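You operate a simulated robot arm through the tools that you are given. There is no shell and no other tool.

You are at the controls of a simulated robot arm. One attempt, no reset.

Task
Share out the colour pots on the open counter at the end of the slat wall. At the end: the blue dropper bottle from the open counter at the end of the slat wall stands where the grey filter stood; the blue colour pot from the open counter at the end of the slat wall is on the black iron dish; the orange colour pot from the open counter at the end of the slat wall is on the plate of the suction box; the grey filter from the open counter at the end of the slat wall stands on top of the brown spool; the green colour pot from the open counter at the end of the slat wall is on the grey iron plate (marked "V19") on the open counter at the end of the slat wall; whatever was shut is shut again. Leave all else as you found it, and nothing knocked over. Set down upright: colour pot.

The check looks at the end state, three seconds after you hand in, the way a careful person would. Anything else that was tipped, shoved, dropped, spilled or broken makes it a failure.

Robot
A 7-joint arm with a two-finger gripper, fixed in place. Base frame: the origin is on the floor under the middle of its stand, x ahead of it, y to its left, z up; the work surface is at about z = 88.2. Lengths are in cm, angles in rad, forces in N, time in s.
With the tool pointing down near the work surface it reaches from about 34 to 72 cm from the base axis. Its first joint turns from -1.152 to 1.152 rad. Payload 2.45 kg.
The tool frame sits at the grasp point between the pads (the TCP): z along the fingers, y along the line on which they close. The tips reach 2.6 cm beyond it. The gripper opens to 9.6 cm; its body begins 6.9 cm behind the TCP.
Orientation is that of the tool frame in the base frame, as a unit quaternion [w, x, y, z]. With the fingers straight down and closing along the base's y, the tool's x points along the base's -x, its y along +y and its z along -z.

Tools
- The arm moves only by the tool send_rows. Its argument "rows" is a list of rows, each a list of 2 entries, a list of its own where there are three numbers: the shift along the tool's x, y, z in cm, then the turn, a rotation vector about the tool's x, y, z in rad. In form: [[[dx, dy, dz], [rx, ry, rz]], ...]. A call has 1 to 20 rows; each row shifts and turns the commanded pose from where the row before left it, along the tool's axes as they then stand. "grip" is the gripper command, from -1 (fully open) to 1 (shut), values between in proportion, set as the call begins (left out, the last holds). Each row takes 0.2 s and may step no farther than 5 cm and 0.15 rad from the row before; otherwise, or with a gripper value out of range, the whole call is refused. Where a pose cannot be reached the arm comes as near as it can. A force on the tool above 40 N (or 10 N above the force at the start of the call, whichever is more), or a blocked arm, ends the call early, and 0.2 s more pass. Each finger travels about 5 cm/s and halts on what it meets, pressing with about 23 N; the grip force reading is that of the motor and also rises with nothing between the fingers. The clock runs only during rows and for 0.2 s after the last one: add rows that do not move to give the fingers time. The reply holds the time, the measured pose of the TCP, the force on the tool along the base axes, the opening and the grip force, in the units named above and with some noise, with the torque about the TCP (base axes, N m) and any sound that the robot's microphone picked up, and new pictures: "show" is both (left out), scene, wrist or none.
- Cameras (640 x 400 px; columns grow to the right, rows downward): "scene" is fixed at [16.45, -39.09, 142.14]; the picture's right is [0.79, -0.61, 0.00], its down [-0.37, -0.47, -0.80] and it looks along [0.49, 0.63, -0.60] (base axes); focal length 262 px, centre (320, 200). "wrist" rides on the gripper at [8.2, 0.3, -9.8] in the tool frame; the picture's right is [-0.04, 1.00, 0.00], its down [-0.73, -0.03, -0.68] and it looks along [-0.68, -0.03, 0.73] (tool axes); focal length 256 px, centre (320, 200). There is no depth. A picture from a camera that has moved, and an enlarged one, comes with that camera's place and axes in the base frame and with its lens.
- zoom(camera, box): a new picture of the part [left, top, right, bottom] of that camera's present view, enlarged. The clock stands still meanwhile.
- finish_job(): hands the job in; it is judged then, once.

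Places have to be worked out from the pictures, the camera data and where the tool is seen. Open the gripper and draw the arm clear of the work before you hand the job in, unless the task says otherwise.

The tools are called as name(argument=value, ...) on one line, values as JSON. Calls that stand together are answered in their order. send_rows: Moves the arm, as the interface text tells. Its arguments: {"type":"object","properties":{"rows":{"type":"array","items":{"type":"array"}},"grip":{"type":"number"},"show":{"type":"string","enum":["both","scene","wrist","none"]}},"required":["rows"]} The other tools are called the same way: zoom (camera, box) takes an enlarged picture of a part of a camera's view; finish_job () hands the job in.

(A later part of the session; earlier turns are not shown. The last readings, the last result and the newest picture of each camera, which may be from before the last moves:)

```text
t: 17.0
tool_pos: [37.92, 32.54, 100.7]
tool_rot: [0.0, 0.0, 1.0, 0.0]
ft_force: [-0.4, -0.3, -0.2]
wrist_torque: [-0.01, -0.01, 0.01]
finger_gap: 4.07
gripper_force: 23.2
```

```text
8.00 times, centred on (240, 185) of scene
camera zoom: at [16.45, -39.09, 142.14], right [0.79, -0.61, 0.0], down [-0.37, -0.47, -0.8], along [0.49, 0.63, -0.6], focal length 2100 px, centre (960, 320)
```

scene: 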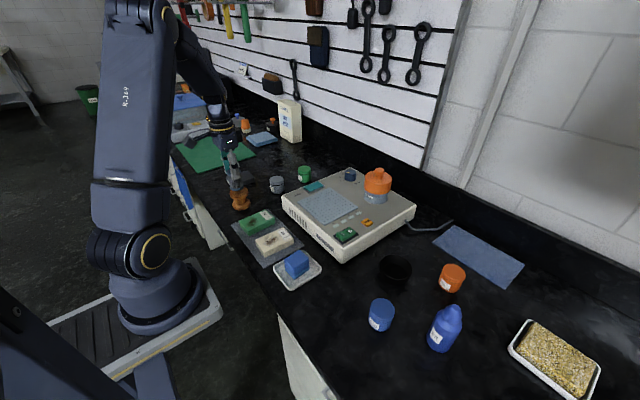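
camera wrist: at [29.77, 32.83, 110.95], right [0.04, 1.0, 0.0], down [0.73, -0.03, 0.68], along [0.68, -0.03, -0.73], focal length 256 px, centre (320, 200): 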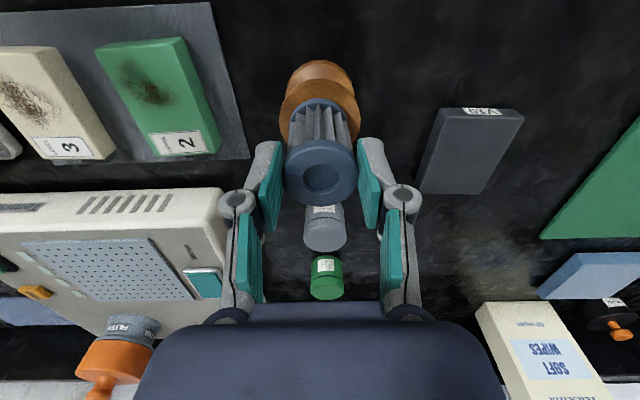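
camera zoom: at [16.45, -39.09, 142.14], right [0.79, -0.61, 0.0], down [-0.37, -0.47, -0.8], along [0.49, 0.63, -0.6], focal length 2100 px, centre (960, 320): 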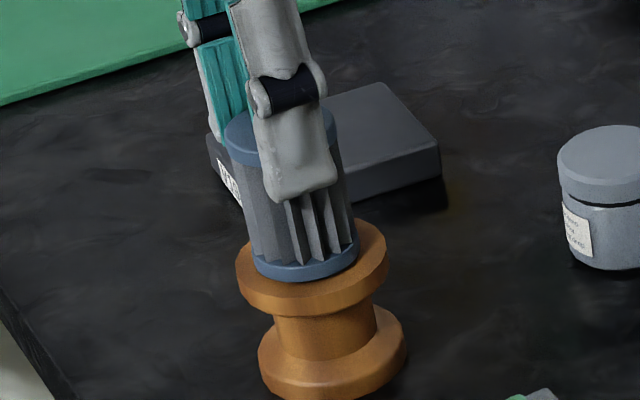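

There's no clear contact force yet, though visually it's nearly touching. I'll continue in small steps.

send_rows(rows=[[[-0.1, -0.05, 0.2], [0, 0, 0]], [[0, 0, 0], [0, 0, 0]]], show="none")

send_rows(rows=[[[0, 0, 0.2], [0, 0, 0]], [[0, 0, 0], [0, 0, 0]]], show="wrist")

zoom(camera="scene", box=[215, 160, 265, 210])

zoom(camera="wrist", box=[240, 50, 400, 210])

```text
t: 17.6
tool_pos: [38.06, 32.56, 100.48]
tool_rot: [0.0, -0.001, 1.0, 0.002]
ft_force: [-0.8, -1.2, 6.6]
wrist_torque: [0.1, 0.11, 0.03]
finger_gap: 4.1
gripper_force: 23.8
```

```text
t: 18.2
tool_pos: [38.06, 32.5, 100.37]
tool_rot: [0.001, 0.001, 1.0, 0.001]
ft_force: [-0.4, -4.0, 21.0]
wrist_torque: [-0.14, -0.17, 0.01]
finger_gap: 4.08
gripper_force: 23.1
camera wrist: at [29.83, 32.78, 110.2], right [0.04, 1.0, 0.0], down [0.73, -0.03, 0.68], along [0.68, -0.03, -0.73], focal length 256 px, centre (320, 200)
```

wrist: 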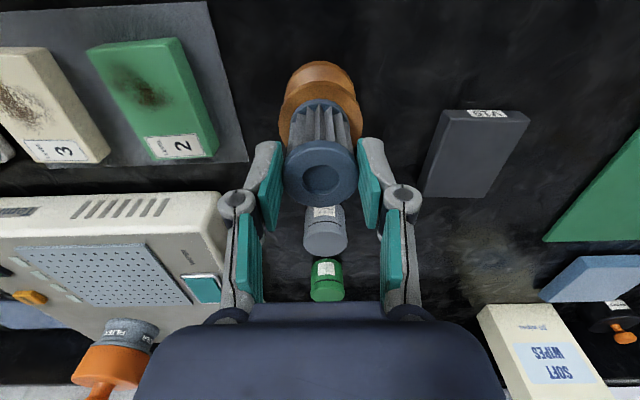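

```text
8.00 times, centred on (240, 185) of scene
camera zoom: at [16.42, -39.12, 142.13], right [0.79, -0.61, 0.0], down [-0.37, -0.47, -0.8], along [0.49, 0.63, -0.6], focal length 2100 px, centre (960, 320)
```

zoom: 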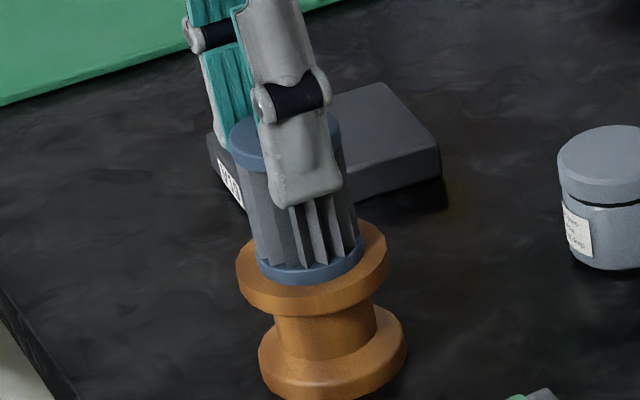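

```text
2.50 times, centred on (320, 130) of wrist
camera zoom: at [29.83, 32.78, 110.2], right [0.04, 1.0, 0.0], down [0.73, -0.03, 0.68], along [0.68, -0.03, -0.73], focal length 640 px, centre (320, 375)
```

zoom: 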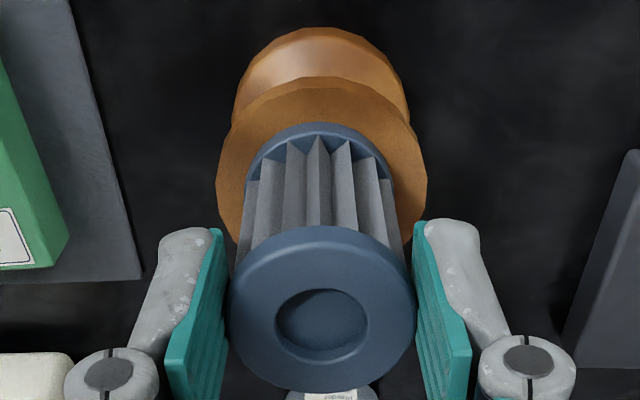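

The filter is in contact at 21 N, so it's seated on the spool. The wrist view also shows "V19" on the dark plate's edge. I'll ease off the press by 0.3 cm and then open gently.

send_rows(rows=[[[0, 0, -0.3], [0, 0, 0]], [[0, 0, 0], [0, 0, 0]]], show="none")

send_rows(rows=[[[0, 0, 0], [0, 0, 0]], [[0, 0, 0], [0, 0, 0]], [[0, 0, 0], [0, 0, 0]], [[0, 0, 0], [0, 0, 0]]], grip=-0.2, show="wrist")

zoom(camera="scene", box=[215, 160, 265, 210])

```text
t: 18.8
tool_pos: [37.96, 32.3, 100.43]
tool_rot: [-0.001, 0.0, 1.0, 0.0]
ft_force: [0.2, 0.2, -0.4]
wrist_torque: [-0.02, -0.02, 0.02]
finger_gap: 4.05
gripper_force: 23.4
```

```text
t: 19.8
tool_pos: [37.89, 32.47, 100.61]
tool_rot: [-0.001, 0.0, 1.0, 0.0]
ft_force: [-0.1, 0.1, 0.2]
wrist_torque: [0.0, -0.01, 0.0]
finger_gap: 5.76
gripper_force: 0.1
camera wrist: at [29.8, 32.75, 110.41], right [0.04, 1.0, 0.0], down [0.73, -0.03, 0.68], along [0.68, -0.03, -0.73], focal length 256 px, centre (320, 200)
```

wrist: 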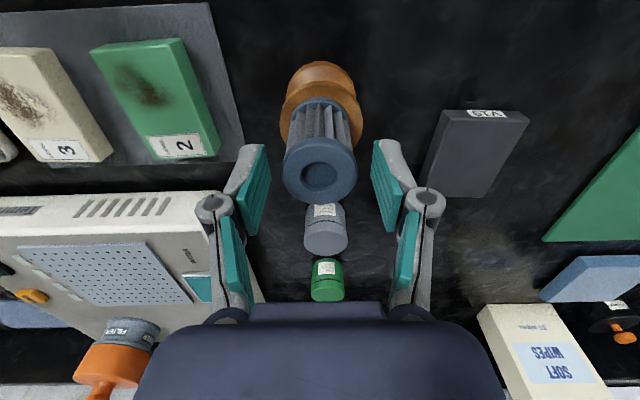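

```text
8.00 times, centred on (240, 185) of scene
camera zoom: at [16.45, -39.09, 142.14], right [0.79, -0.61, 0.0], down [-0.37, -0.47, -0.8], along [0.49, 0.63, -0.6], focal length 2100 px, centre (960, 320)
```

zoom: 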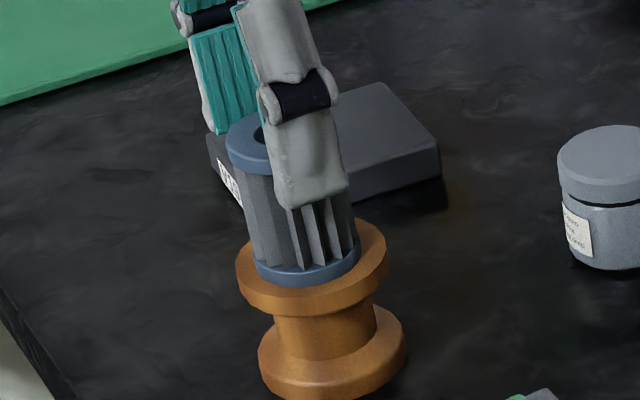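

The filter stands free on the spool. I'll lift clear, then go forward and hover over the green pot at about (63,32.2), keeping the fingers part open.

send_rows(rows=[[[0, 0, -1], [0, 0, 0]], [[0, 0, -3], [0, 0, 0]], [[0, 0, -4], [0, 0, 0]], [[0, 0, -4], [0, 0, 0]], [[-4.0, 0, 0], [0, 0, 0]], [[-4.2, 0, 0], [0, 0, 0]], [[-4.2, 0, 0], [0, 0, 0]], [[-4.2, 0, 1.5], [0, 0, 0]], [[-4.2, 0, 2.5], [0, 0, 0]], [[-4.2, 0, 2.5], [0, 0, 0]], [[0, 0, 1.5], [0, 0, 0]], [[0, 0, 0], [0, 0, 0]]], grip=-0.5, show="both")

zoom(camera="wrist", box=[220, 40, 420, 240])

zoom(camera="scene", box=[200, 130, 330, 220])

```text
t: 22.4
tool_pos: [62.42, 32.02, 104.22]
tool_rot: [0.0, 0.0, 1.0, 0.0]
ft_force: [-0.8, -0.7, -0.1]
wrist_torque: [0.02, -0.02, -0.03]
finger_gap: 7.18
gripper_force: 0.0
out of reach, approached as far as the arm can: row 10
camera wrist: at [54.18, 32.32, 114.03], right [0.04, 1.0, 0.0], down [0.73, -0.03, 0.68], along [0.68, -0.03, -0.73], focal length 256 px, centre (320, 200)
```

scene: 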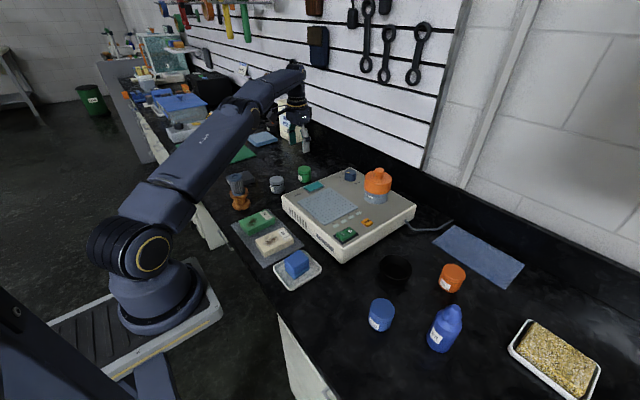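
wrist: 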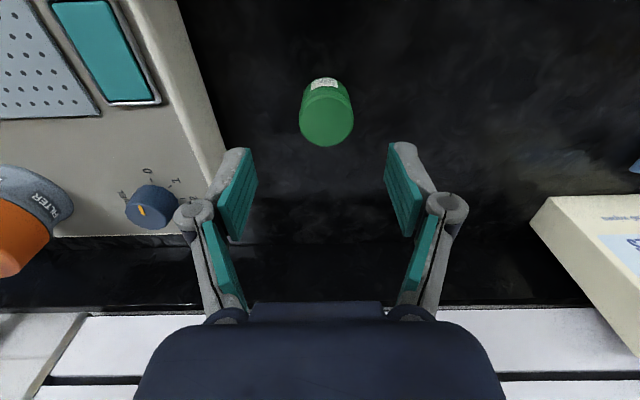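

```text
2.00 times, centred on (320, 140) of wrist
camera zoom: at [54.18, 32.32, 114.03], right [0.04, 1.0, 0.0], down [0.73, -0.03, 0.68], along [0.68, -0.03, -0.73], focal length 512 px, centre (320, 320)
```

zoom: 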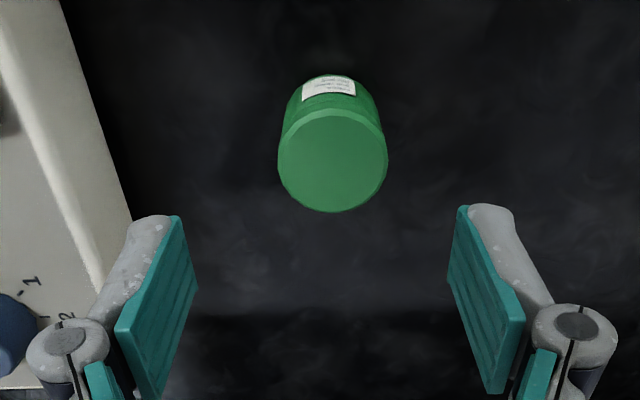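

```text
4.44 times, centred on (265, 175) of scene
camera zoom: at [16.45, -39.09, 142.14], right [0.79, -0.61, 0.0], down [-0.37, -0.47, -0.8], along [0.49, 0.63, -0.6], focal length 1167 px, centre (564, 311)
```

zoom: 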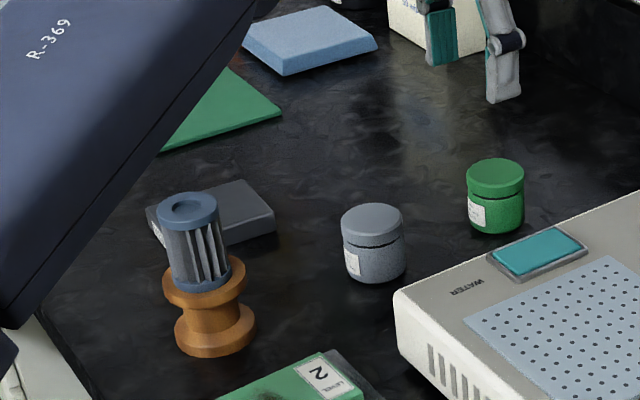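

The filter stands upright on the spool. Green pot centre is (64.4,32.4), top about 92.8, so its radius of about 72 is right at the reach limit. I'll go down to z 97 first, where reach is larger, then extend toward it.

send_rows(rows=[[[0, 0, 2.5], [0, 0, 0]], [[0, 0, 2.5], [0, 0, 0]], [[0, 0, 2.0], [0, 0, 0]], [[-1.0, 0.2, 0], [0, 0, 0]], [[-1.0, 0.2, 0], [0, 0, 0]], [[0, 0, 0], [0, 0, 0]]], grip=-0.5, show="both")

zoom(camera="wrist", box=[220, 40, 420, 240])

```text
t: 23.8
tool_pos: [63.42, 32.3, 97.2]
tool_rot: [0.0, -0.001, 1.0, 0.0]
ft_force: [0.4, 0.1, -0.1]
wrist_torque: [-0.02, -0.01, -0.03]
finger_gap: 7.18
gripper_force: 0.1
out of reach, approached as far as the arm can: row 5
camera wrist: at [55.14, 32.62, 107.19], right [0.04, 1.0, 0.0], down [0.73, -0.03, 0.68], along [0.68, -0.03, -0.73], focal length 256 px, centre (320, 200)
```

scene: 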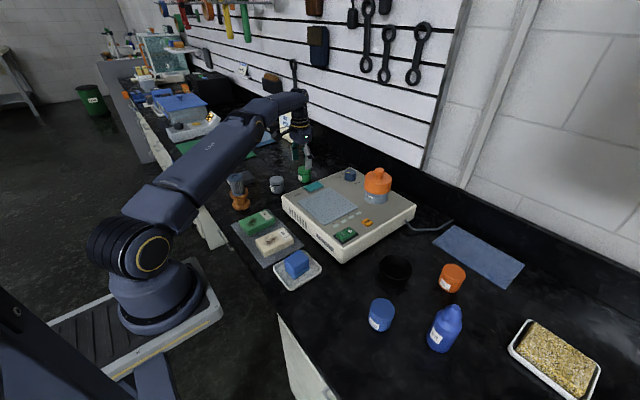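
wrist: 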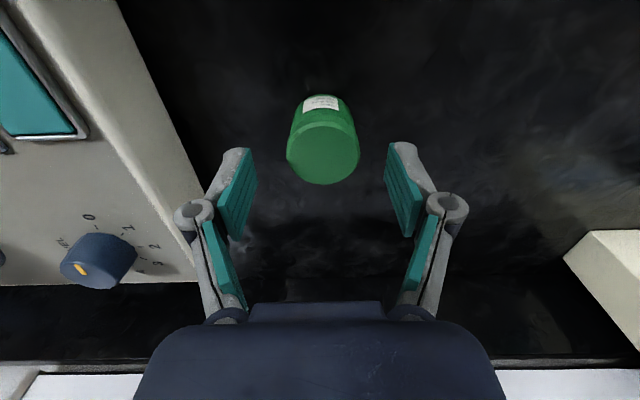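

```text
2.00 times, centred on (320, 140) of wrist
camera zoom: at [55.14, 32.62, 107.19], right [0.04, 1.0, 0.0], down [0.73, -0.03, 0.68], along [0.68, -0.03, -0.73], focal length 512 px, centre (320, 320)
```

zoom: 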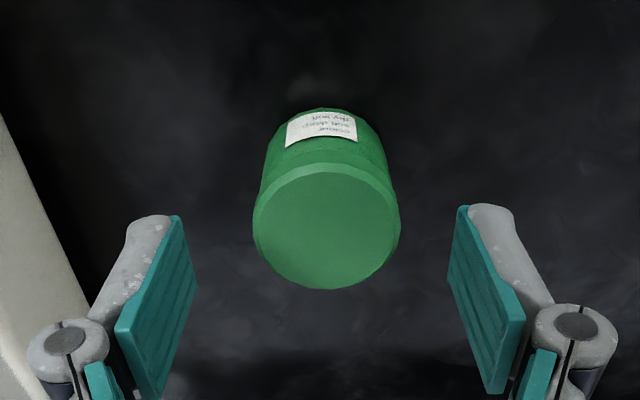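

The arm clips at radius about 71.2, and the pot needs x 64.3. I'll tilt the tool 0.12 rad about the closing axis, fingers outward, which keeps the pads vertical and brings the wrist back. Then I'll move over the pot and partly descend.

send_rows(rows=[[[0, 0, 0], [0, -0.12, 0]], [[-0.874, 0.1, 0.105], [0, 0, 0]], [[0.12, 0, 0.99], [0, 0, 0]], [[0.12, 0, 0.99], [0, 0, 0]], [[0, 0, 0], [0, 0, 0]]], grip=-0.5, show="both")

zoom(camera="wrist", box=[220, 80, 420, 280])

zoom(camera="scene", box=[260, 120, 350, 200])

```text
t: 25.0
tool_pos: [64.21, 32.41, 95.33]
tool_rot: [0.06, 0.0, 0.998, 0.0]
ft_force: [0.1, -0.4, -0.2]
wrist_torque: [0.0, -0.04, -0.01]
finger_gap: 7.2
gripper_force: 0.0
camera wrist: at [54.86, 32.74, 104.17], right [0.04, 1.0, 0.0], down [0.65, -0.03, 0.76], along [0.76, -0.03, -0.65], focal length 256 px, centre (320, 200)
```

scene: 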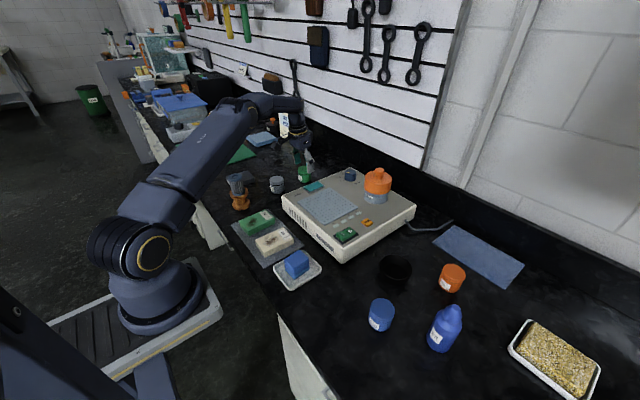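
wrist: 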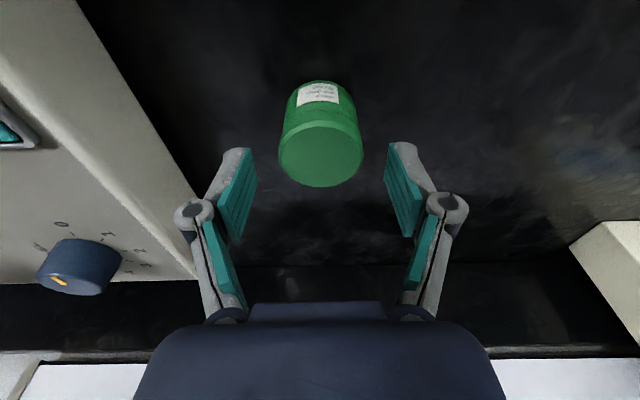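

```text
2.00 times, centred on (320, 180) of wrist
camera zoom: at [54.86, 32.74, 104.17], right [0.04, 1.0, 0.0], down [0.65, -0.03, 0.76], along [0.76, -0.03, -0.65], focal length 512 px, centre (320, 240)
```

zoom: 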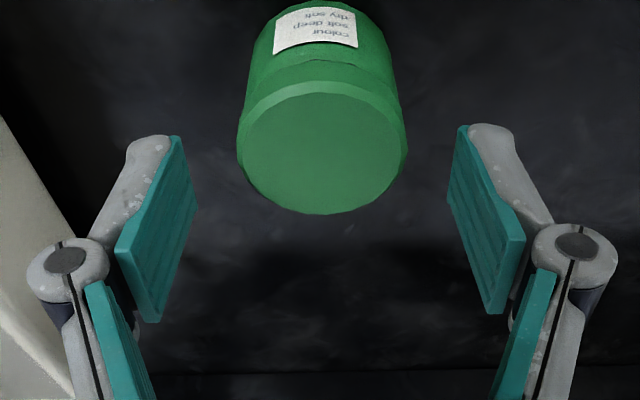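

```text
5.00 times, centred on (305, 160) of scene
camera zoom: at [16.45, -39.09, 142.14], right [0.79, -0.61, 0.0], down [-0.37, -0.47, -0.8], along [0.49, 0.63, -0.6], focal length 1313 px, centre (395, 400)
```

zoom: 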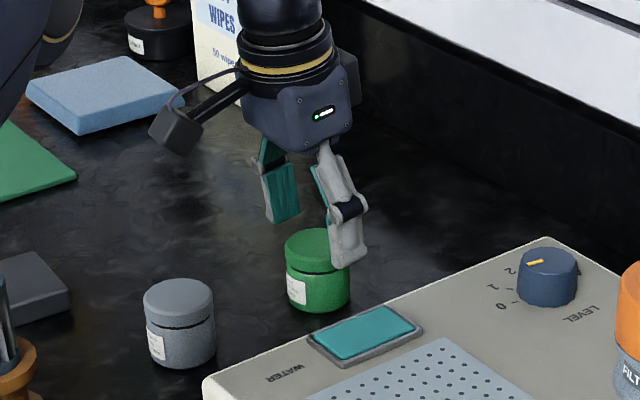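

The pot is centred at (64.15,32.41), matching the TCP. I'll descend along the vertical to TCP z of about 91.6.

send_rows(rows=[[[0.18, 0, 1.49], [0, 0, 0]], [[0.16, 0, 1.29], [0, 0, 0]], [[0.11, 0, 0.89], [0, 0, 0]], [[0, 0, 0], [0, 0, 0]]], grip=-0.5, show="wrist")

zoom(camera="scene", box=[260, 120, 350, 200])

```text
t: 26.0
tool_pos: [64.27, 32.42, 91.64]
tool_rot: [0.06, -0.001, 0.998, 0.0]
ft_force: [-0.7, 0.1, 0.7]
wrist_torque: [-0.03, -0.02, 0.01]
finger_gap: 7.16
gripper_force: 0.1
camera wrist: at [54.92, 32.76, 100.49], right [0.04, 1.0, 0.0], down [0.65, -0.03, 0.76], along [0.76, -0.03, -0.65], focal length 256 px, centre (320, 200)
```

wrist: 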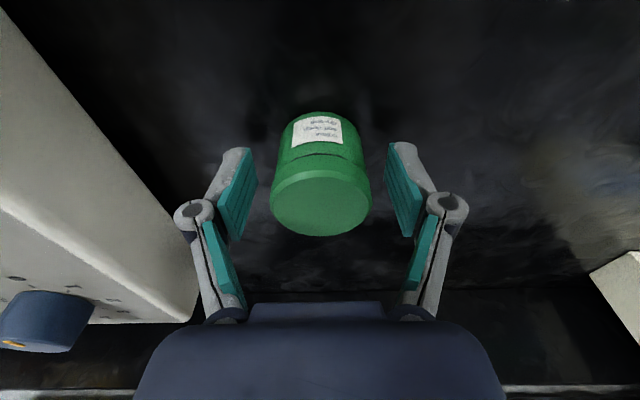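

```text
5.00 times, centred on (305, 160) of scene
camera zoom: at [16.45, -39.09, 142.14], right [0.79, -0.61, 0.0], down [-0.37, -0.47, -0.8], along [0.49, 0.63, -0.6], focal length 1313 px, centre (395, 400)
```

zoom: 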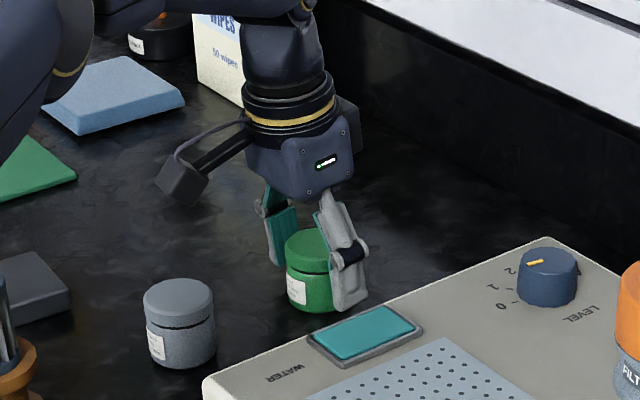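

The pot is between the pads and centred. I'll close, then lift only 1.5 cm and check for slip.

send_rows(rows=[[[0, 0, 0], [0, 0, 0]], [[0, 0, 0], [0, 0, 0]], [[0, 0, 0], [0, 0, 0]], [[0, 0, 0], [0, 0, 0]], [[0, 0, 0], [0, 0, 0]]], grip=1, show="wrist")

send_rows(rows=[[[-0.06, 0, -0.5], [0, 0, 0]], [[-0.06, 0, -0.5], [0, 0, 0]], [[-0.06, 0, -0.5], [0, 0, 0]], [[0, 0, 0], [0, 0, 0]]], show="wrist")

zoom(camera="scene", box=[260, 120, 350, 200])

```text
t: 27.2
tool_pos: [64.26, 32.37, 91.67]
tool_rot: [0.061, -0.001, 0.998, 0.0]
ft_force: [-0.4, 0.3, 1.3]
wrist_torque: [0.02, -0.01, -0.04]
finger_gap: 4.82
gripper_force: 23.3
camera wrist: at [54.92, 32.76, 100.52], right [0.04, 1.0, 0.0], down [0.65, -0.03, 0.76], along [0.76, -0.03, -0.65], focal length 256 px, centre (320, 200)
```

wrist: 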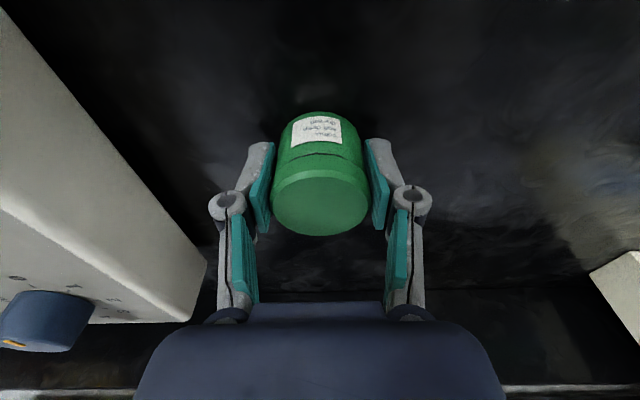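

```text
t: 28.2
tool_pos: [64.27, 32.39, 93.1]
tool_rot: [0.061, 0.0, 0.998, 0.0]
ft_force: [-0.5, 0.1, -1.1]
wrist_torque: [0.01, -0.02, 0.02]
finger_gap: 4.79
gripper_force: 22.5
camera wrist: at [54.91, 32.75, 102.01], right [0.04, 1.0, 0.0], down [0.65, -0.03, 0.76], along [0.76, -0.03, -0.65], focal length 256 px, centre (320, 200)
```

wrist: 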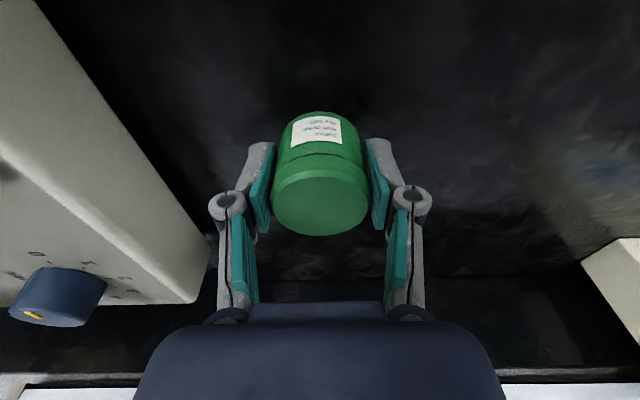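

```text
5.00 times, centred on (305, 160) of scene
camera zoom: at [16.45, -39.09, 142.14], right [0.79, -0.61, 0.0], down [-0.37, -0.47, -0.8], along [0.49, 0.63, -0.6], focal length 1313 px, centre (395, 400)
```

zoom: 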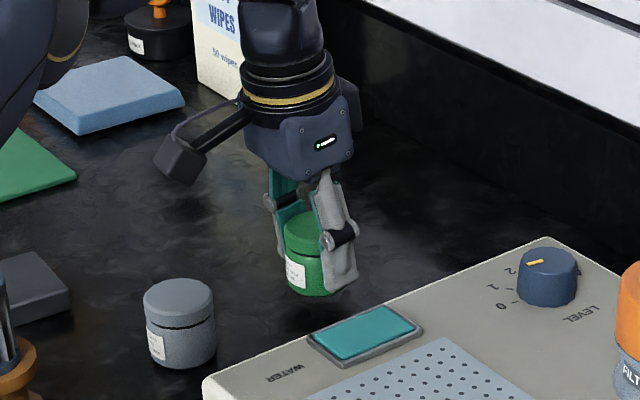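

No slip this time. The pot rose with the gripper. I'll raise it and carry it to above the V19 plate, which I estimate is centred at (44.2,46.1), about 8.8 x 7 cm, keeping the same tilt.

send_rows(rows=[[[-0.18, 0, -1.49], [0, 0, 0]], [[-0.18, 0, -1.49], [0, 0, 0]], [[3.206, 2.28, -1.394], [0, 0, 0]], [[3.206, 2.28, -1.394], [0, 0, 0]], [[3.206, 2.28, -1.394], [0, 0, 0]], [[3.206, 2.28, -1.394], [0, 0, 0]], [[3.206, 2.28, -1.394], [0, 0, 0]], [[3.206, 2.28, -1.394], [0, 0, 0]], [[0, 0, 0], [0, 0, 0]]], show="both")

zoom(camera="wrist", box=[220, 40, 420, 240])

zoom(camera="scene", box=[190, 120, 290, 220])

```text
t: 30.2
tool_pos: [44.14, 46.23, 102.04]
tool_rot: [0.06, 0.001, 0.998, -0.001]
ft_force: [0.3, -0.1, -1.5]
wrist_torque: [0.01, 0.01, 0.01]
finger_gap: 4.8
gripper_force: 23.1
camera wrist: at [34.83, 46.54, 110.83], right [0.04, 1.0, 0.0], down [0.65, -0.03, 0.76], along [0.76, -0.03, -0.65], focal length 256 px, centre (320, 200)
```

scene: 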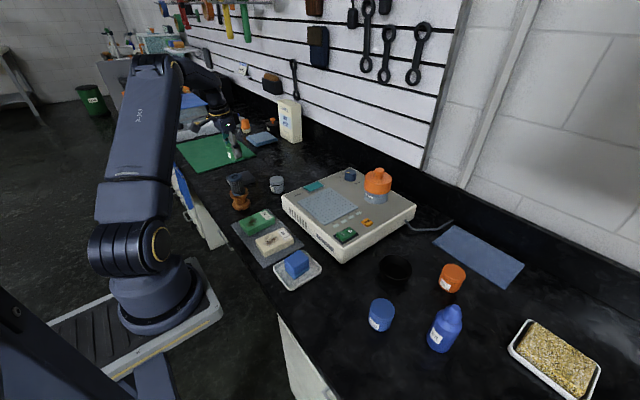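
wrist: 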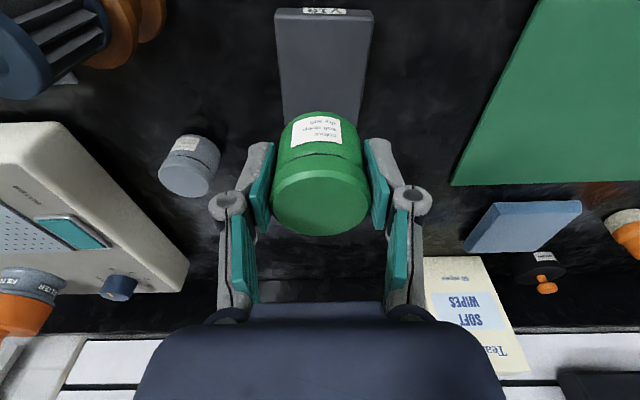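

```text
2.00 times, centred on (320, 140) of wrist
camera zoom: at [34.83, 46.54, 110.83], right [0.04, 1.0, 0.0], down [0.65, -0.03, 0.76], along [0.76, -0.03, -0.65], focal length 512 px, centre (320, 320)
```

zoom: 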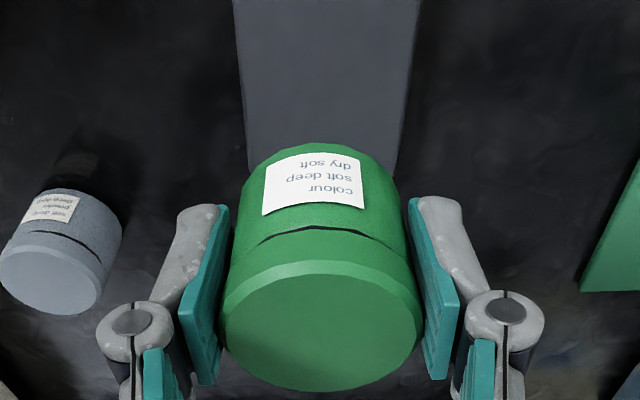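

```text
4.00 times, centred on (240, 170) of scene
camera zoom: at [16.45, -39.08, 142.14], right [0.79, -0.61, 0.0], down [-0.37, -0.47, -0.8], along [0.49, 0.63, -0.6], focal length 1050 px, centre (640, 320)
```

zoom: 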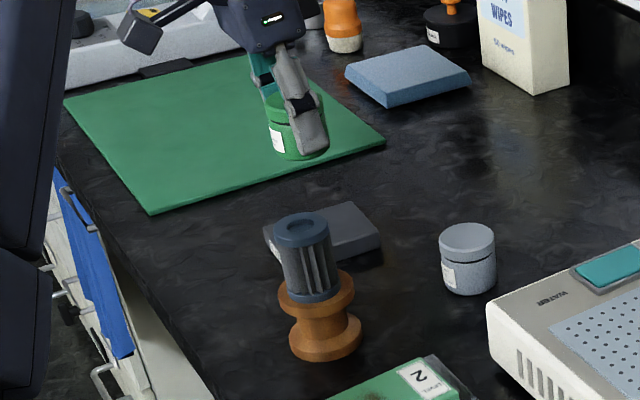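

The plate spans about x 40.3–48.8 and y 43–49.7, centre about (44.5,46.3), and the pot is right above it. I'll descend 7.5 cm vertically, then feel for contact.

send_rows(rows=[[[0.175, 0.02, 1.868], [0, 0, 0]], [[0.175, 0.02, 1.868], [0, 0, 0]], [[0.175, 0.02, 1.868], [0, 0, 0]], [[0.175, 0.02, 1.868], [0, 0, 0]], [[0, 0, 0], [0, 0, 0]]], show="both")

zoom(camera="scene", box=[200, 140, 280, 220])

```text
t: 31.4
tool_pos: [44.27, 46.15, 94.57]
tool_rot: [0.059, 0.0, 0.998, 0.001]
ft_force: [1.5, -0.4, -0.9]
wrist_torque: [0.01, -0.03, -0.04]
finger_gap: 4.76
gripper_force: 23.2
camera wrist: at [34.97, 46.54, 103.41], right [0.04, 1.0, 0.0], down [0.65, -0.03, 0.76], along [0.76, -0.03, -0.65], focal length 256 px, centre (320, 200)
```

scene: 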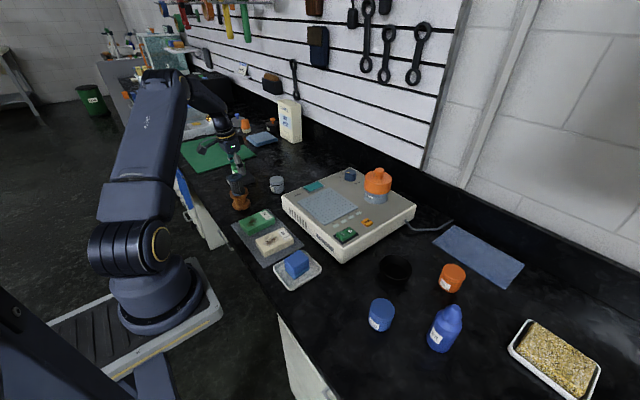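
wrist: 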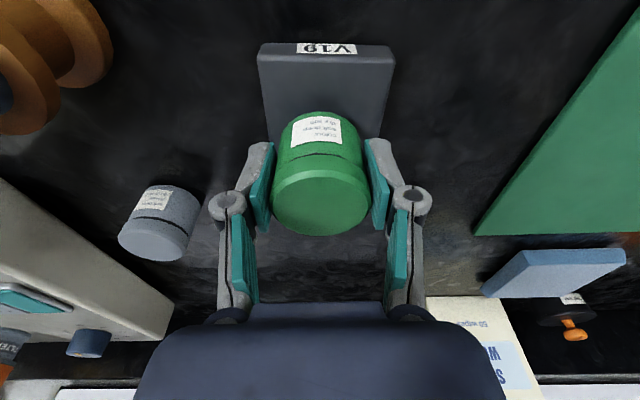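

```text
5.00 times, centred on (240, 180) of scene
camera zoom: at [16.45, -39.09, 142.14], right [0.79, -0.61, 0.0], down [-0.37, -0.47, -0.8], along [0.49, 0.63, -0.6], focal length 1313 px, centre (720, 300)
```

zoom: 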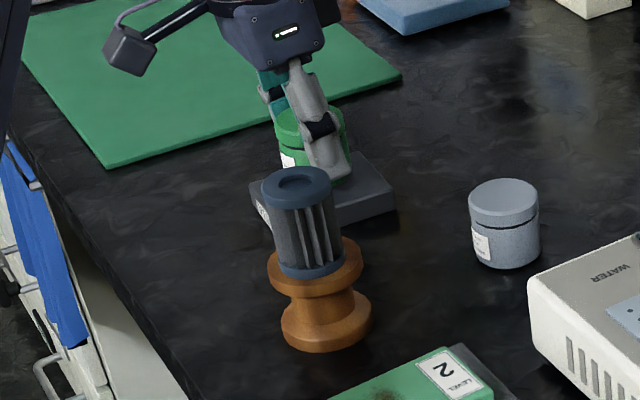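

The plate's mid-line is at about y 46.4, so I'll shift +0.2 and lower in small steps to feel contact.

send_rows(rows=[[[0.06, 0.2, 0.4], [0, 0, 0]], [[0, 0, 0], [0, 0, 0]]], show="none")

send_rows(rows=[[[0.03, 0, 0.25], [0, 0, 0]], [[0, 0, 0], [0, 0, 0]]], show="none")

send_rows(rows=[[[0.025, 0, 0.2], [0, 0, 0]], [[0, 0, 0], [0, 0, 0]]], show="none")

```text
t: 32.0
tool_pos: [44.24, 46.5, 94.21]
tool_rot: [0.061, 0.0, 0.998, 0.0]
ft_force: [-0.1, 0.0, -1.6]
wrist_torque: [0.01, 0.02, -0.03]
finger_gap: 4.8
gripper_force: 23.1
```

```text
t: 32.6
tool_pos: [44.23, 46.36, 93.97]
tool_rot: [0.06, 0.0, 0.998, 0.0]
ft_force: [0.3, 0.3, -0.5]
wrist_torque: [-0.04, -0.01, 0.0]
finger_gap: 4.78
gripper_force: 22.9
```

```text
t: 33.2
tool_pos: [44.26, 46.32, 93.67]
tool_rot: [0.06, 0.001, 0.998, 0.0]
ft_force: [-0.9, -0.6, -1.0]
wrist_torque: [0.01, 0.0, -0.04]
finger_gap: 4.81
gripper_force: 23.4
```

Still no contact at TCP z 93.7. I'll continue in 0.15–0.2 cm steps.

send_rows(rows=[[[0.02, 0, 0.17], [0, 0, 0]], [[0, 0, 0], [0, 0, 0]]], show="none")

send_rows(rows=[[[0.02, 0, 0.17], [0, 0, 0]], [[0, 0, 0], [0, 0, 0]]], show="wrist")

zoom(camera="scene", box=[215, 140, 275, 200])

```text
t: 33.8
tool_pos: [44.26, 46.38, 93.66]
tool_rot: [0.059, 0.001, 0.998, 0.0]
ft_force: [-1.0, -0.7, 6.9]
wrist_torque: [-0.05, -0.01, -0.03]
finger_gap: 4.8
gripper_force: 23.1
```

```text
t: 34.4
tool_pos: [44.38, 46.4, 93.55]
tool_rot: [0.061, 0.0, 0.998, 0.002]
ft_force: [-3.8, -3.4, 19.6]
wrist_torque: [-0.13, 0.01, -0.01]
finger_gap: 4.82
gripper_force: 23.0
camera wrist: at [35.02, 46.7, 102.39], right [0.04, 1.0, 0.01], down [0.65, -0.03, 0.76], along [0.76, -0.03, -0.65], focal length 256 px, centre (320, 200)
```

wrist: 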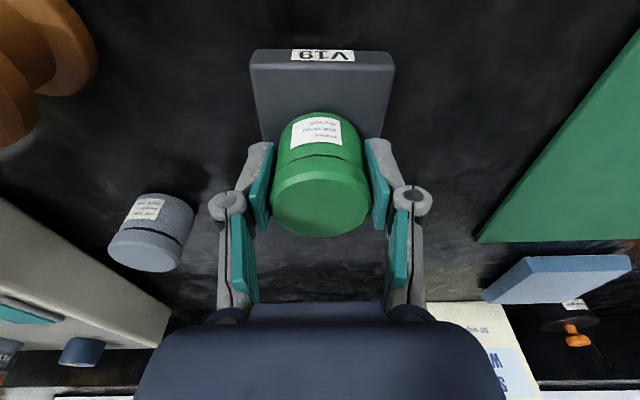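

```text
6.67 times, centred on (245, 170) of scene
camera zoom: at [16.41, -39.13, 142.13], right [0.79, -0.61, 0.0], down [-0.36, -0.47, -0.8], along [0.49, 0.63, -0.6], focal length 1750 px, centre (820, 400)
```

zoom: 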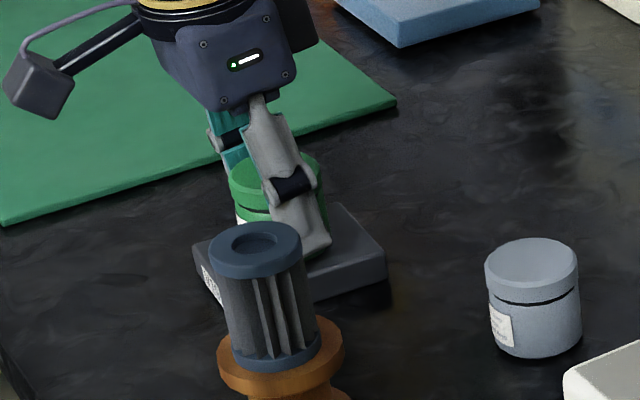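

Contact is firm at about 20 N with the pot flat on the plate. I'll back off 0.2 cm, open, and then lift.

send_rows(rows=[[[-0.025, 0, -0.22], [0, 0, 0]], [[0, 0, 0], [0, 0, 0]]], show="none")

send_rows(rows=[[[0, 0, 0], [0, 0, 0]], [[0, 0, 0], [0, 0, 0]], [[0, 0, 0], [0, 0, 0]], [[0, 0, 0], [0, 0, 0]]], grip=-0.46, show="wrist")

```text
t: 35.0
tool_pos: [44.35, 46.39, 93.57]
tool_rot: [0.061, 0.001, 0.998, 0.0]
ft_force: [2.1, 1.8, 4.5]
wrist_torque: [0.12, -0.19, -0.01]
finger_gap: 4.81
gripper_force: 22.6
```

```text
t: 36.0
tool_pos: [44.37, 46.35, 93.65]
tool_rot: [0.06, 0.0, 0.998, 0.0]
ft_force: [0.3, -0.5, 0.5]
wrist_torque: [-0.02, 0.0, 0.0]
finger_gap: 7.01
gripper_force: 0.0
camera wrist: at [35.0, 46.72, 102.47], right [0.04, 1.0, 0.0], down [0.65, -0.03, 0.76], along [0.76, -0.03, -0.65], focal length 256 px, centre (320, 200)
```

wrist: 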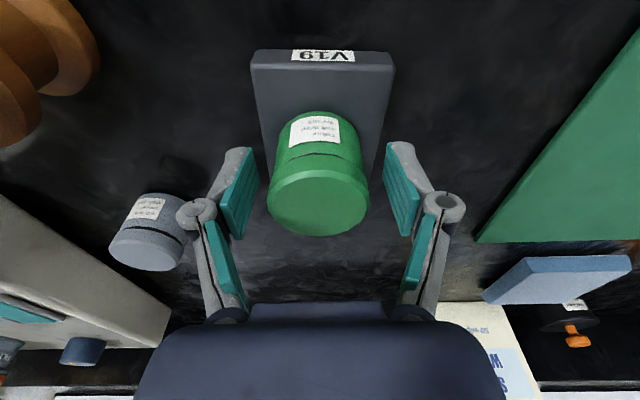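

The green pot stands free on V19. I'll lift vertically, remove the tilt, check the result, and travel back to the blue pot on the right side.

send_rows(rows=[[[-0.12, 0, -0.993], [0, 0, 0]], [[-0.36, 0, -2.98], [0, 0, 0]], [[-0.479, 0, -3.97], [0, 0, 0]], [[-0.479, 0, -3.97], [0, 0, 0]], [[-0.479, 0, -3.97], [0, 0, 0]], [[0, 0, 0], [0, 0.12, 0]], [[0, 0, 0], [0, 0, 0]]], show="both")

zoom(camera="wrist", box=[200, 40, 440, 240])

zoom(camera="scene", box=[215, 140, 315, 220])

```text
t: 37.6
tool_pos: [44.27, 46.61, 109.67]
tool_rot: [0.0, 0.0, 1.0, 0.0]
ft_force: [0.2, -0.4, 0.4]
wrist_torque: [0.0, 0.02, 0.03]
finger_gap: 7.04
gripper_force: 0.2
camera wrist: at [36.04, 46.83, 119.57], right [0.04, 1.0, 0.0], down [0.73, -0.03, 0.68], along [0.68, -0.03, -0.73], focal length 256 px, centre (320, 200)
```

scene: 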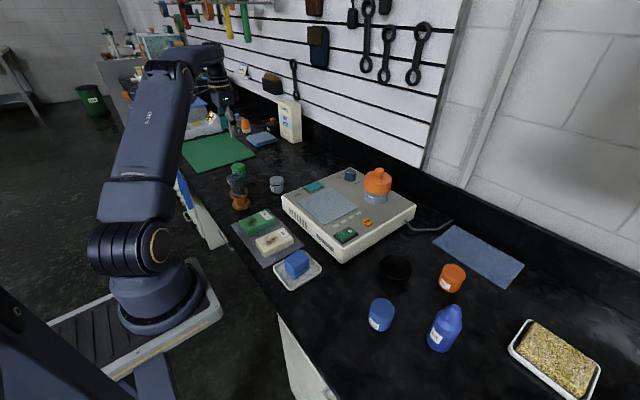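
wrist: 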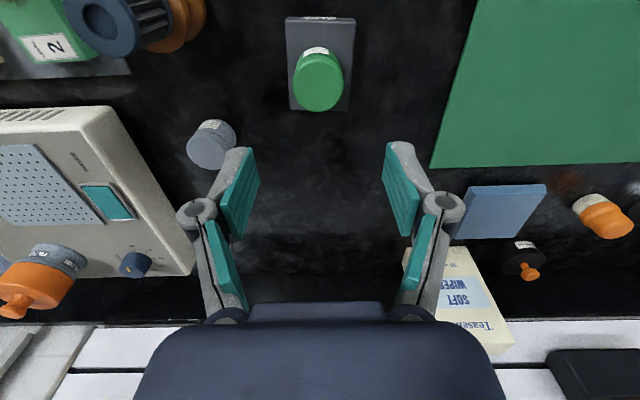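

```text
2.00 times, centred on (320, 140) of wrist
camera zoom: at [36.04, 46.83, 119.57], right [0.04, 1.0, 0.0], down [0.73, -0.03, 0.68], along [0.68, -0.03, -0.73], focal length 512 px, centre (320, 320)
```

zoom: 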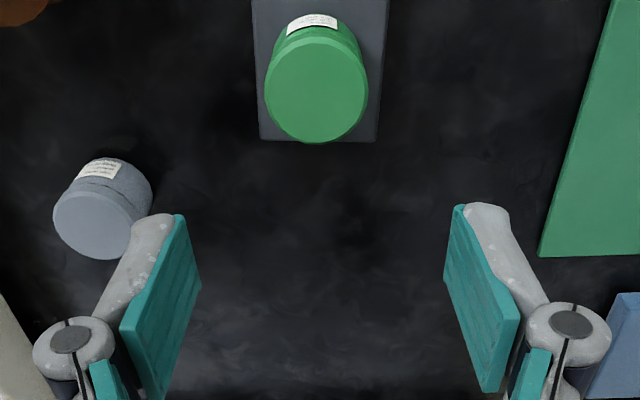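

```text
5.00 times, centred on (265, 180) of scene
camera zoom: at [16.45, -39.09, 142.14], right [0.79, -0.61, 0.0], down [-0.37, -0.47, -0.8], along [0.49, 0.63, -0.6], focal length 1313 px, centre (595, 300)
```

zoom: 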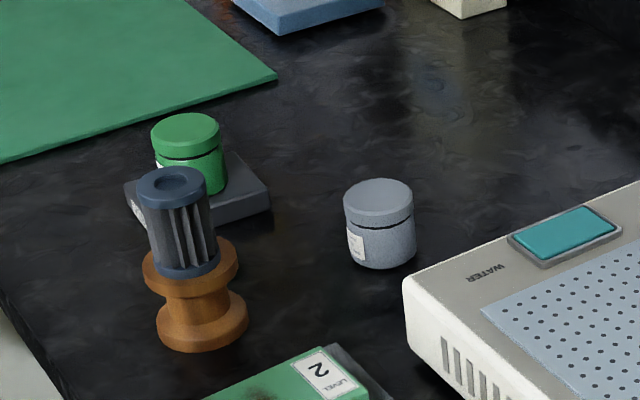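

Green pot and filter are both placed properly. Next I'll travel across to hover over the blue pot at about (44.4,-23.8).

send_rows(rows=[[[0, -4.69, 0], [0, 0, 0]], [[0, -4.69, 0], [0, 0, 0]], [[0, -4.69, 0], [0, 0, 0]], [[0, -4.69, 0], [0, 0, 0]], [[0, -4.69, 0], [0, 0, 0]], [[0, -4.69, 0], [0, 0, 0]], [[0, -4.69, 0], [0, 0, 0]], [[0, -4.69, 0], [0, 0, 0]], [[0, -4.69, 0], [0, 0, 0]], [[0, -4.69, 0.8], [0, 0, 0]], [[0, -4.69, 1.0], [0, 0, 0]], [[0, -4.69, 1.0], [0, 0, 0]], [[0, -4.69, 1.0], [0, 0, 0]], [[0, -4.69, 1.0], [0, 0, 0]], [[0, -4.69, 0.6], [0, 0, 0]], [[0, 0, 0], [0, 0, 0]]], show="both")

zoom(camera="wrist", box=[220, 40, 420, 240])

```text
t: 41.0
tool_pos: [43.88, -23.78, 104.29]
tool_rot: [0.0, 0.0, 1.0, 0.0]
ft_force: [0.1, -0.2, 0.6]
wrist_torque: [0.03, -0.06, -0.02]
finger_gap: 7.01
gripper_force: 0.1
camera wrist: at [35.66, -23.46, 114.13], right [0.04, 1.0, 0.0], down [0.73, -0.03, 0.68], along [0.68, -0.03, -0.73], focal length 256 px, centre (320, 200)
```

scene: 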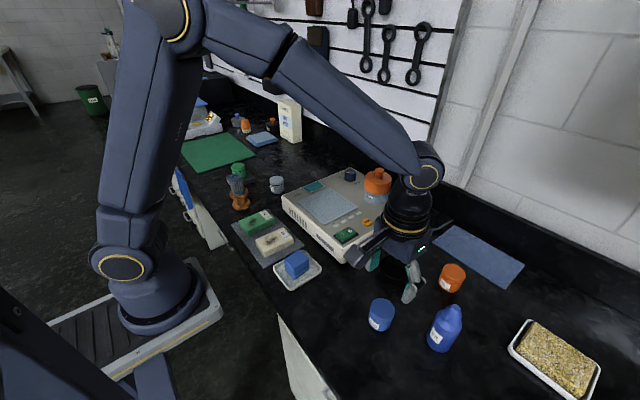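
wrist: 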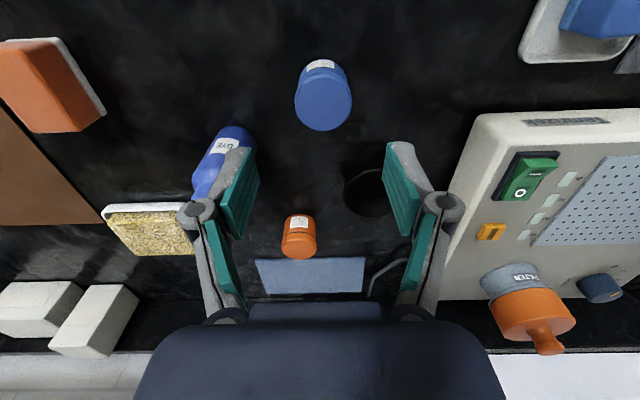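

```text
2.00 times, centred on (320, 140) of wrist
camera zoom: at [35.66, -23.46, 114.13], right [0.04, 1.0, 0.0], down [0.73, -0.03, 0.68], along [0.68, -0.03, -0.73], focal length 512 px, centre (320, 320)
```

zoom: 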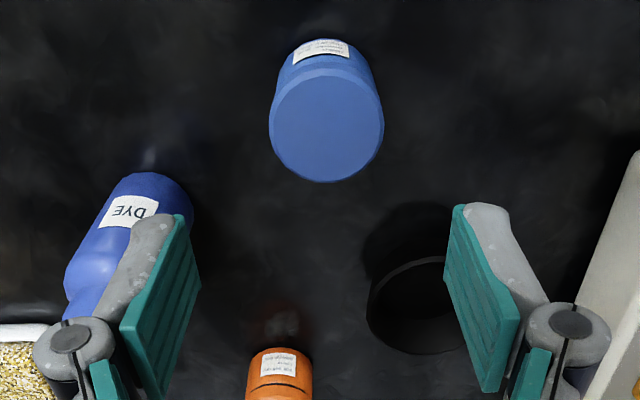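

Blue pot centre is about (44.35,-23.6), top about 92.8. The dish rim is about 90.8, so I'll grip the pot high, at TCP 93.3 with tips at 90.7. I'm centring and descending.

send_rows(rows=[[[-0.45, 0.15, 2.5], [0, 0, 0]], [[0, 0, 2.5], [0, 0, 0]], [[0, 0, 2.3], [0, 0, 0]], [[0, 0, 0], [0, 0, 0]]], grip=-0.46, show="wrist")

zoom(camera="wrist", box=[220, 60, 420, 260])

zoom(camera="scene", box=[340, 250, 440, 350])

```text
t: 42.0
tool_pos: [44.42, -23.89, 97.02]
tool_rot: [0.0, 0.0, 1.0, 0.0]
ft_force: [0.0, 0.2, -0.7]
wrist_torque: [0.04, 0.02, -0.02]
finger_gap: 7.0
gripper_force: 0.1
camera wrist: at [36.19, -23.53, 106.8], right [0.04, 1.0, 0.0], down [0.73, -0.03, 0.68], along [0.68, -0.03, -0.73], focal length 256 px, centre (320, 200)
```

wrist: 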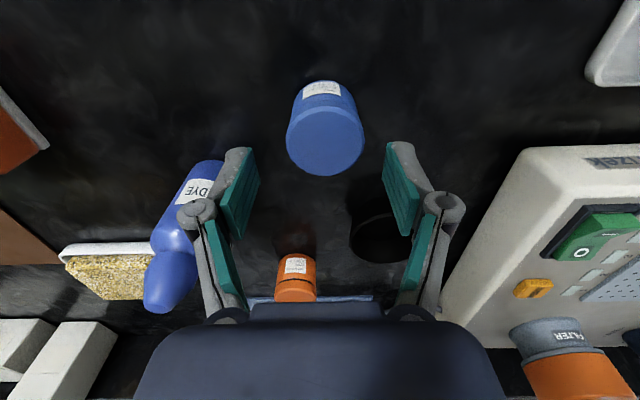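

```text
2.00 times, centred on (320, 160) of wrist
camera zoom: at [36.19, -23.53, 106.8], right [0.04, 1.0, 0.0], down [0.73, -0.03, 0.68], along [0.68, -0.03, -0.73], focal length 512 px, centre (320, 280)
```

zoom: 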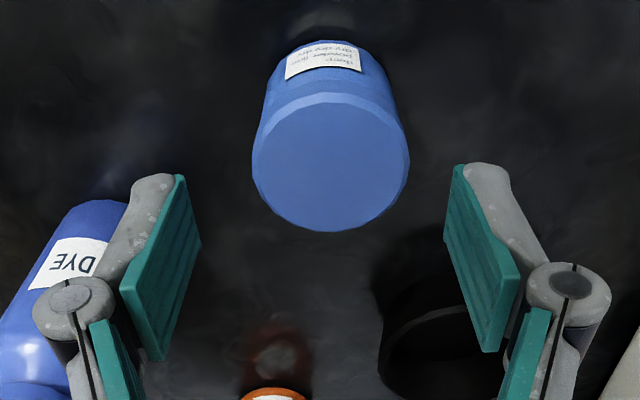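

```text
4.00 times, centred on (390, 300) of scene
camera zoom: at [16.45, -39.09, 142.14], right [0.79, -0.61, 0.0], down [-0.37, -0.47, -0.8], along [0.49, 0.63, -0.6], focal length 1050 px, centre (40, -200)
```

zoom: 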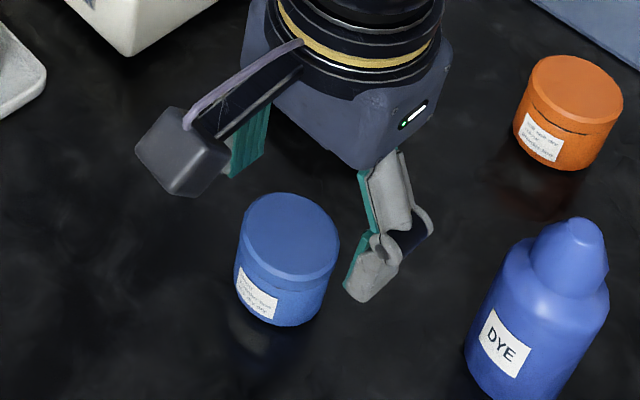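

The pot is offset about (-0.15,+0.27) from the finger centre. I'll correct that and descend to TCP 93.3.

send_rows(rows=[[[0.12, 0.27, 0], [0, 0, 0]], [[0, 0, 1.5], [0, 0, 0]], [[0, 0, 1.3], [0, 0, 0]], [[0, 0, 0.85], [0, 0, 0]], [[0, 0, 0], [0, 0, 0]]], show="wrist")

zoom(camera="scene", box=[340, 250, 440, 350])

```text
t: 43.2
tool_pos: [44.42, -23.6, 93.17]
tool_rot: [0.0, 0.0, 1.0, 0.0]
ft_force: [-0.6, 0.5, -0.2]
wrist_torque: [0.01, 0.05, 0.03]
finger_gap: 6.97
gripper_force: 0.1
camera wrist: at [36.32, -23.28, 103.14], right [0.04, 1.0, 0.0], down [0.73, -0.03, 0.68], along [0.68, -0.03, -0.73], focal length 256 px, centre (320, 200)
```

wrist: 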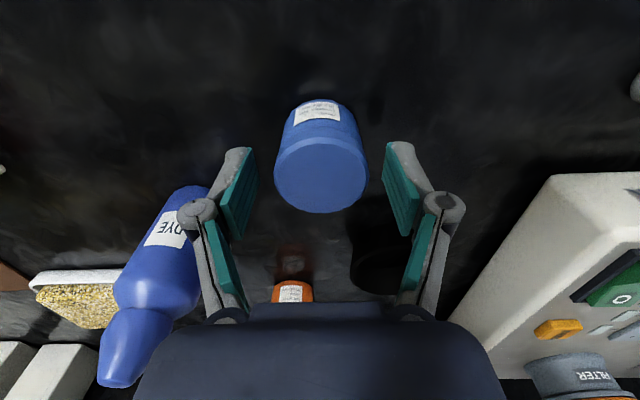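

```text
4.00 times, centred on (390, 300) of scene
camera zoom: at [16.45, -39.09, 142.14], right [0.79, -0.61, 0.0], down [-0.37, -0.47, -0.8], along [0.49, 0.63, -0.6], focal length 1050 px, centre (40, -200)
```

zoom: 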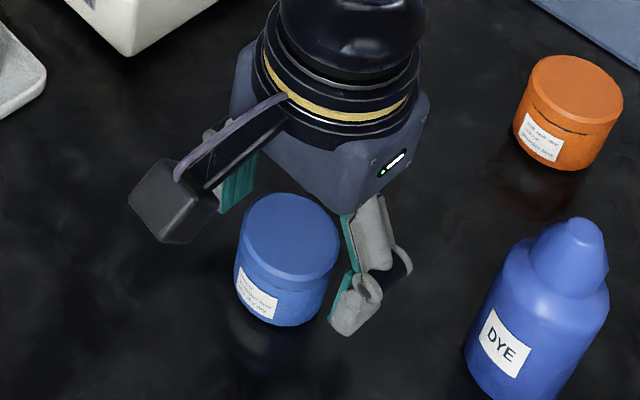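

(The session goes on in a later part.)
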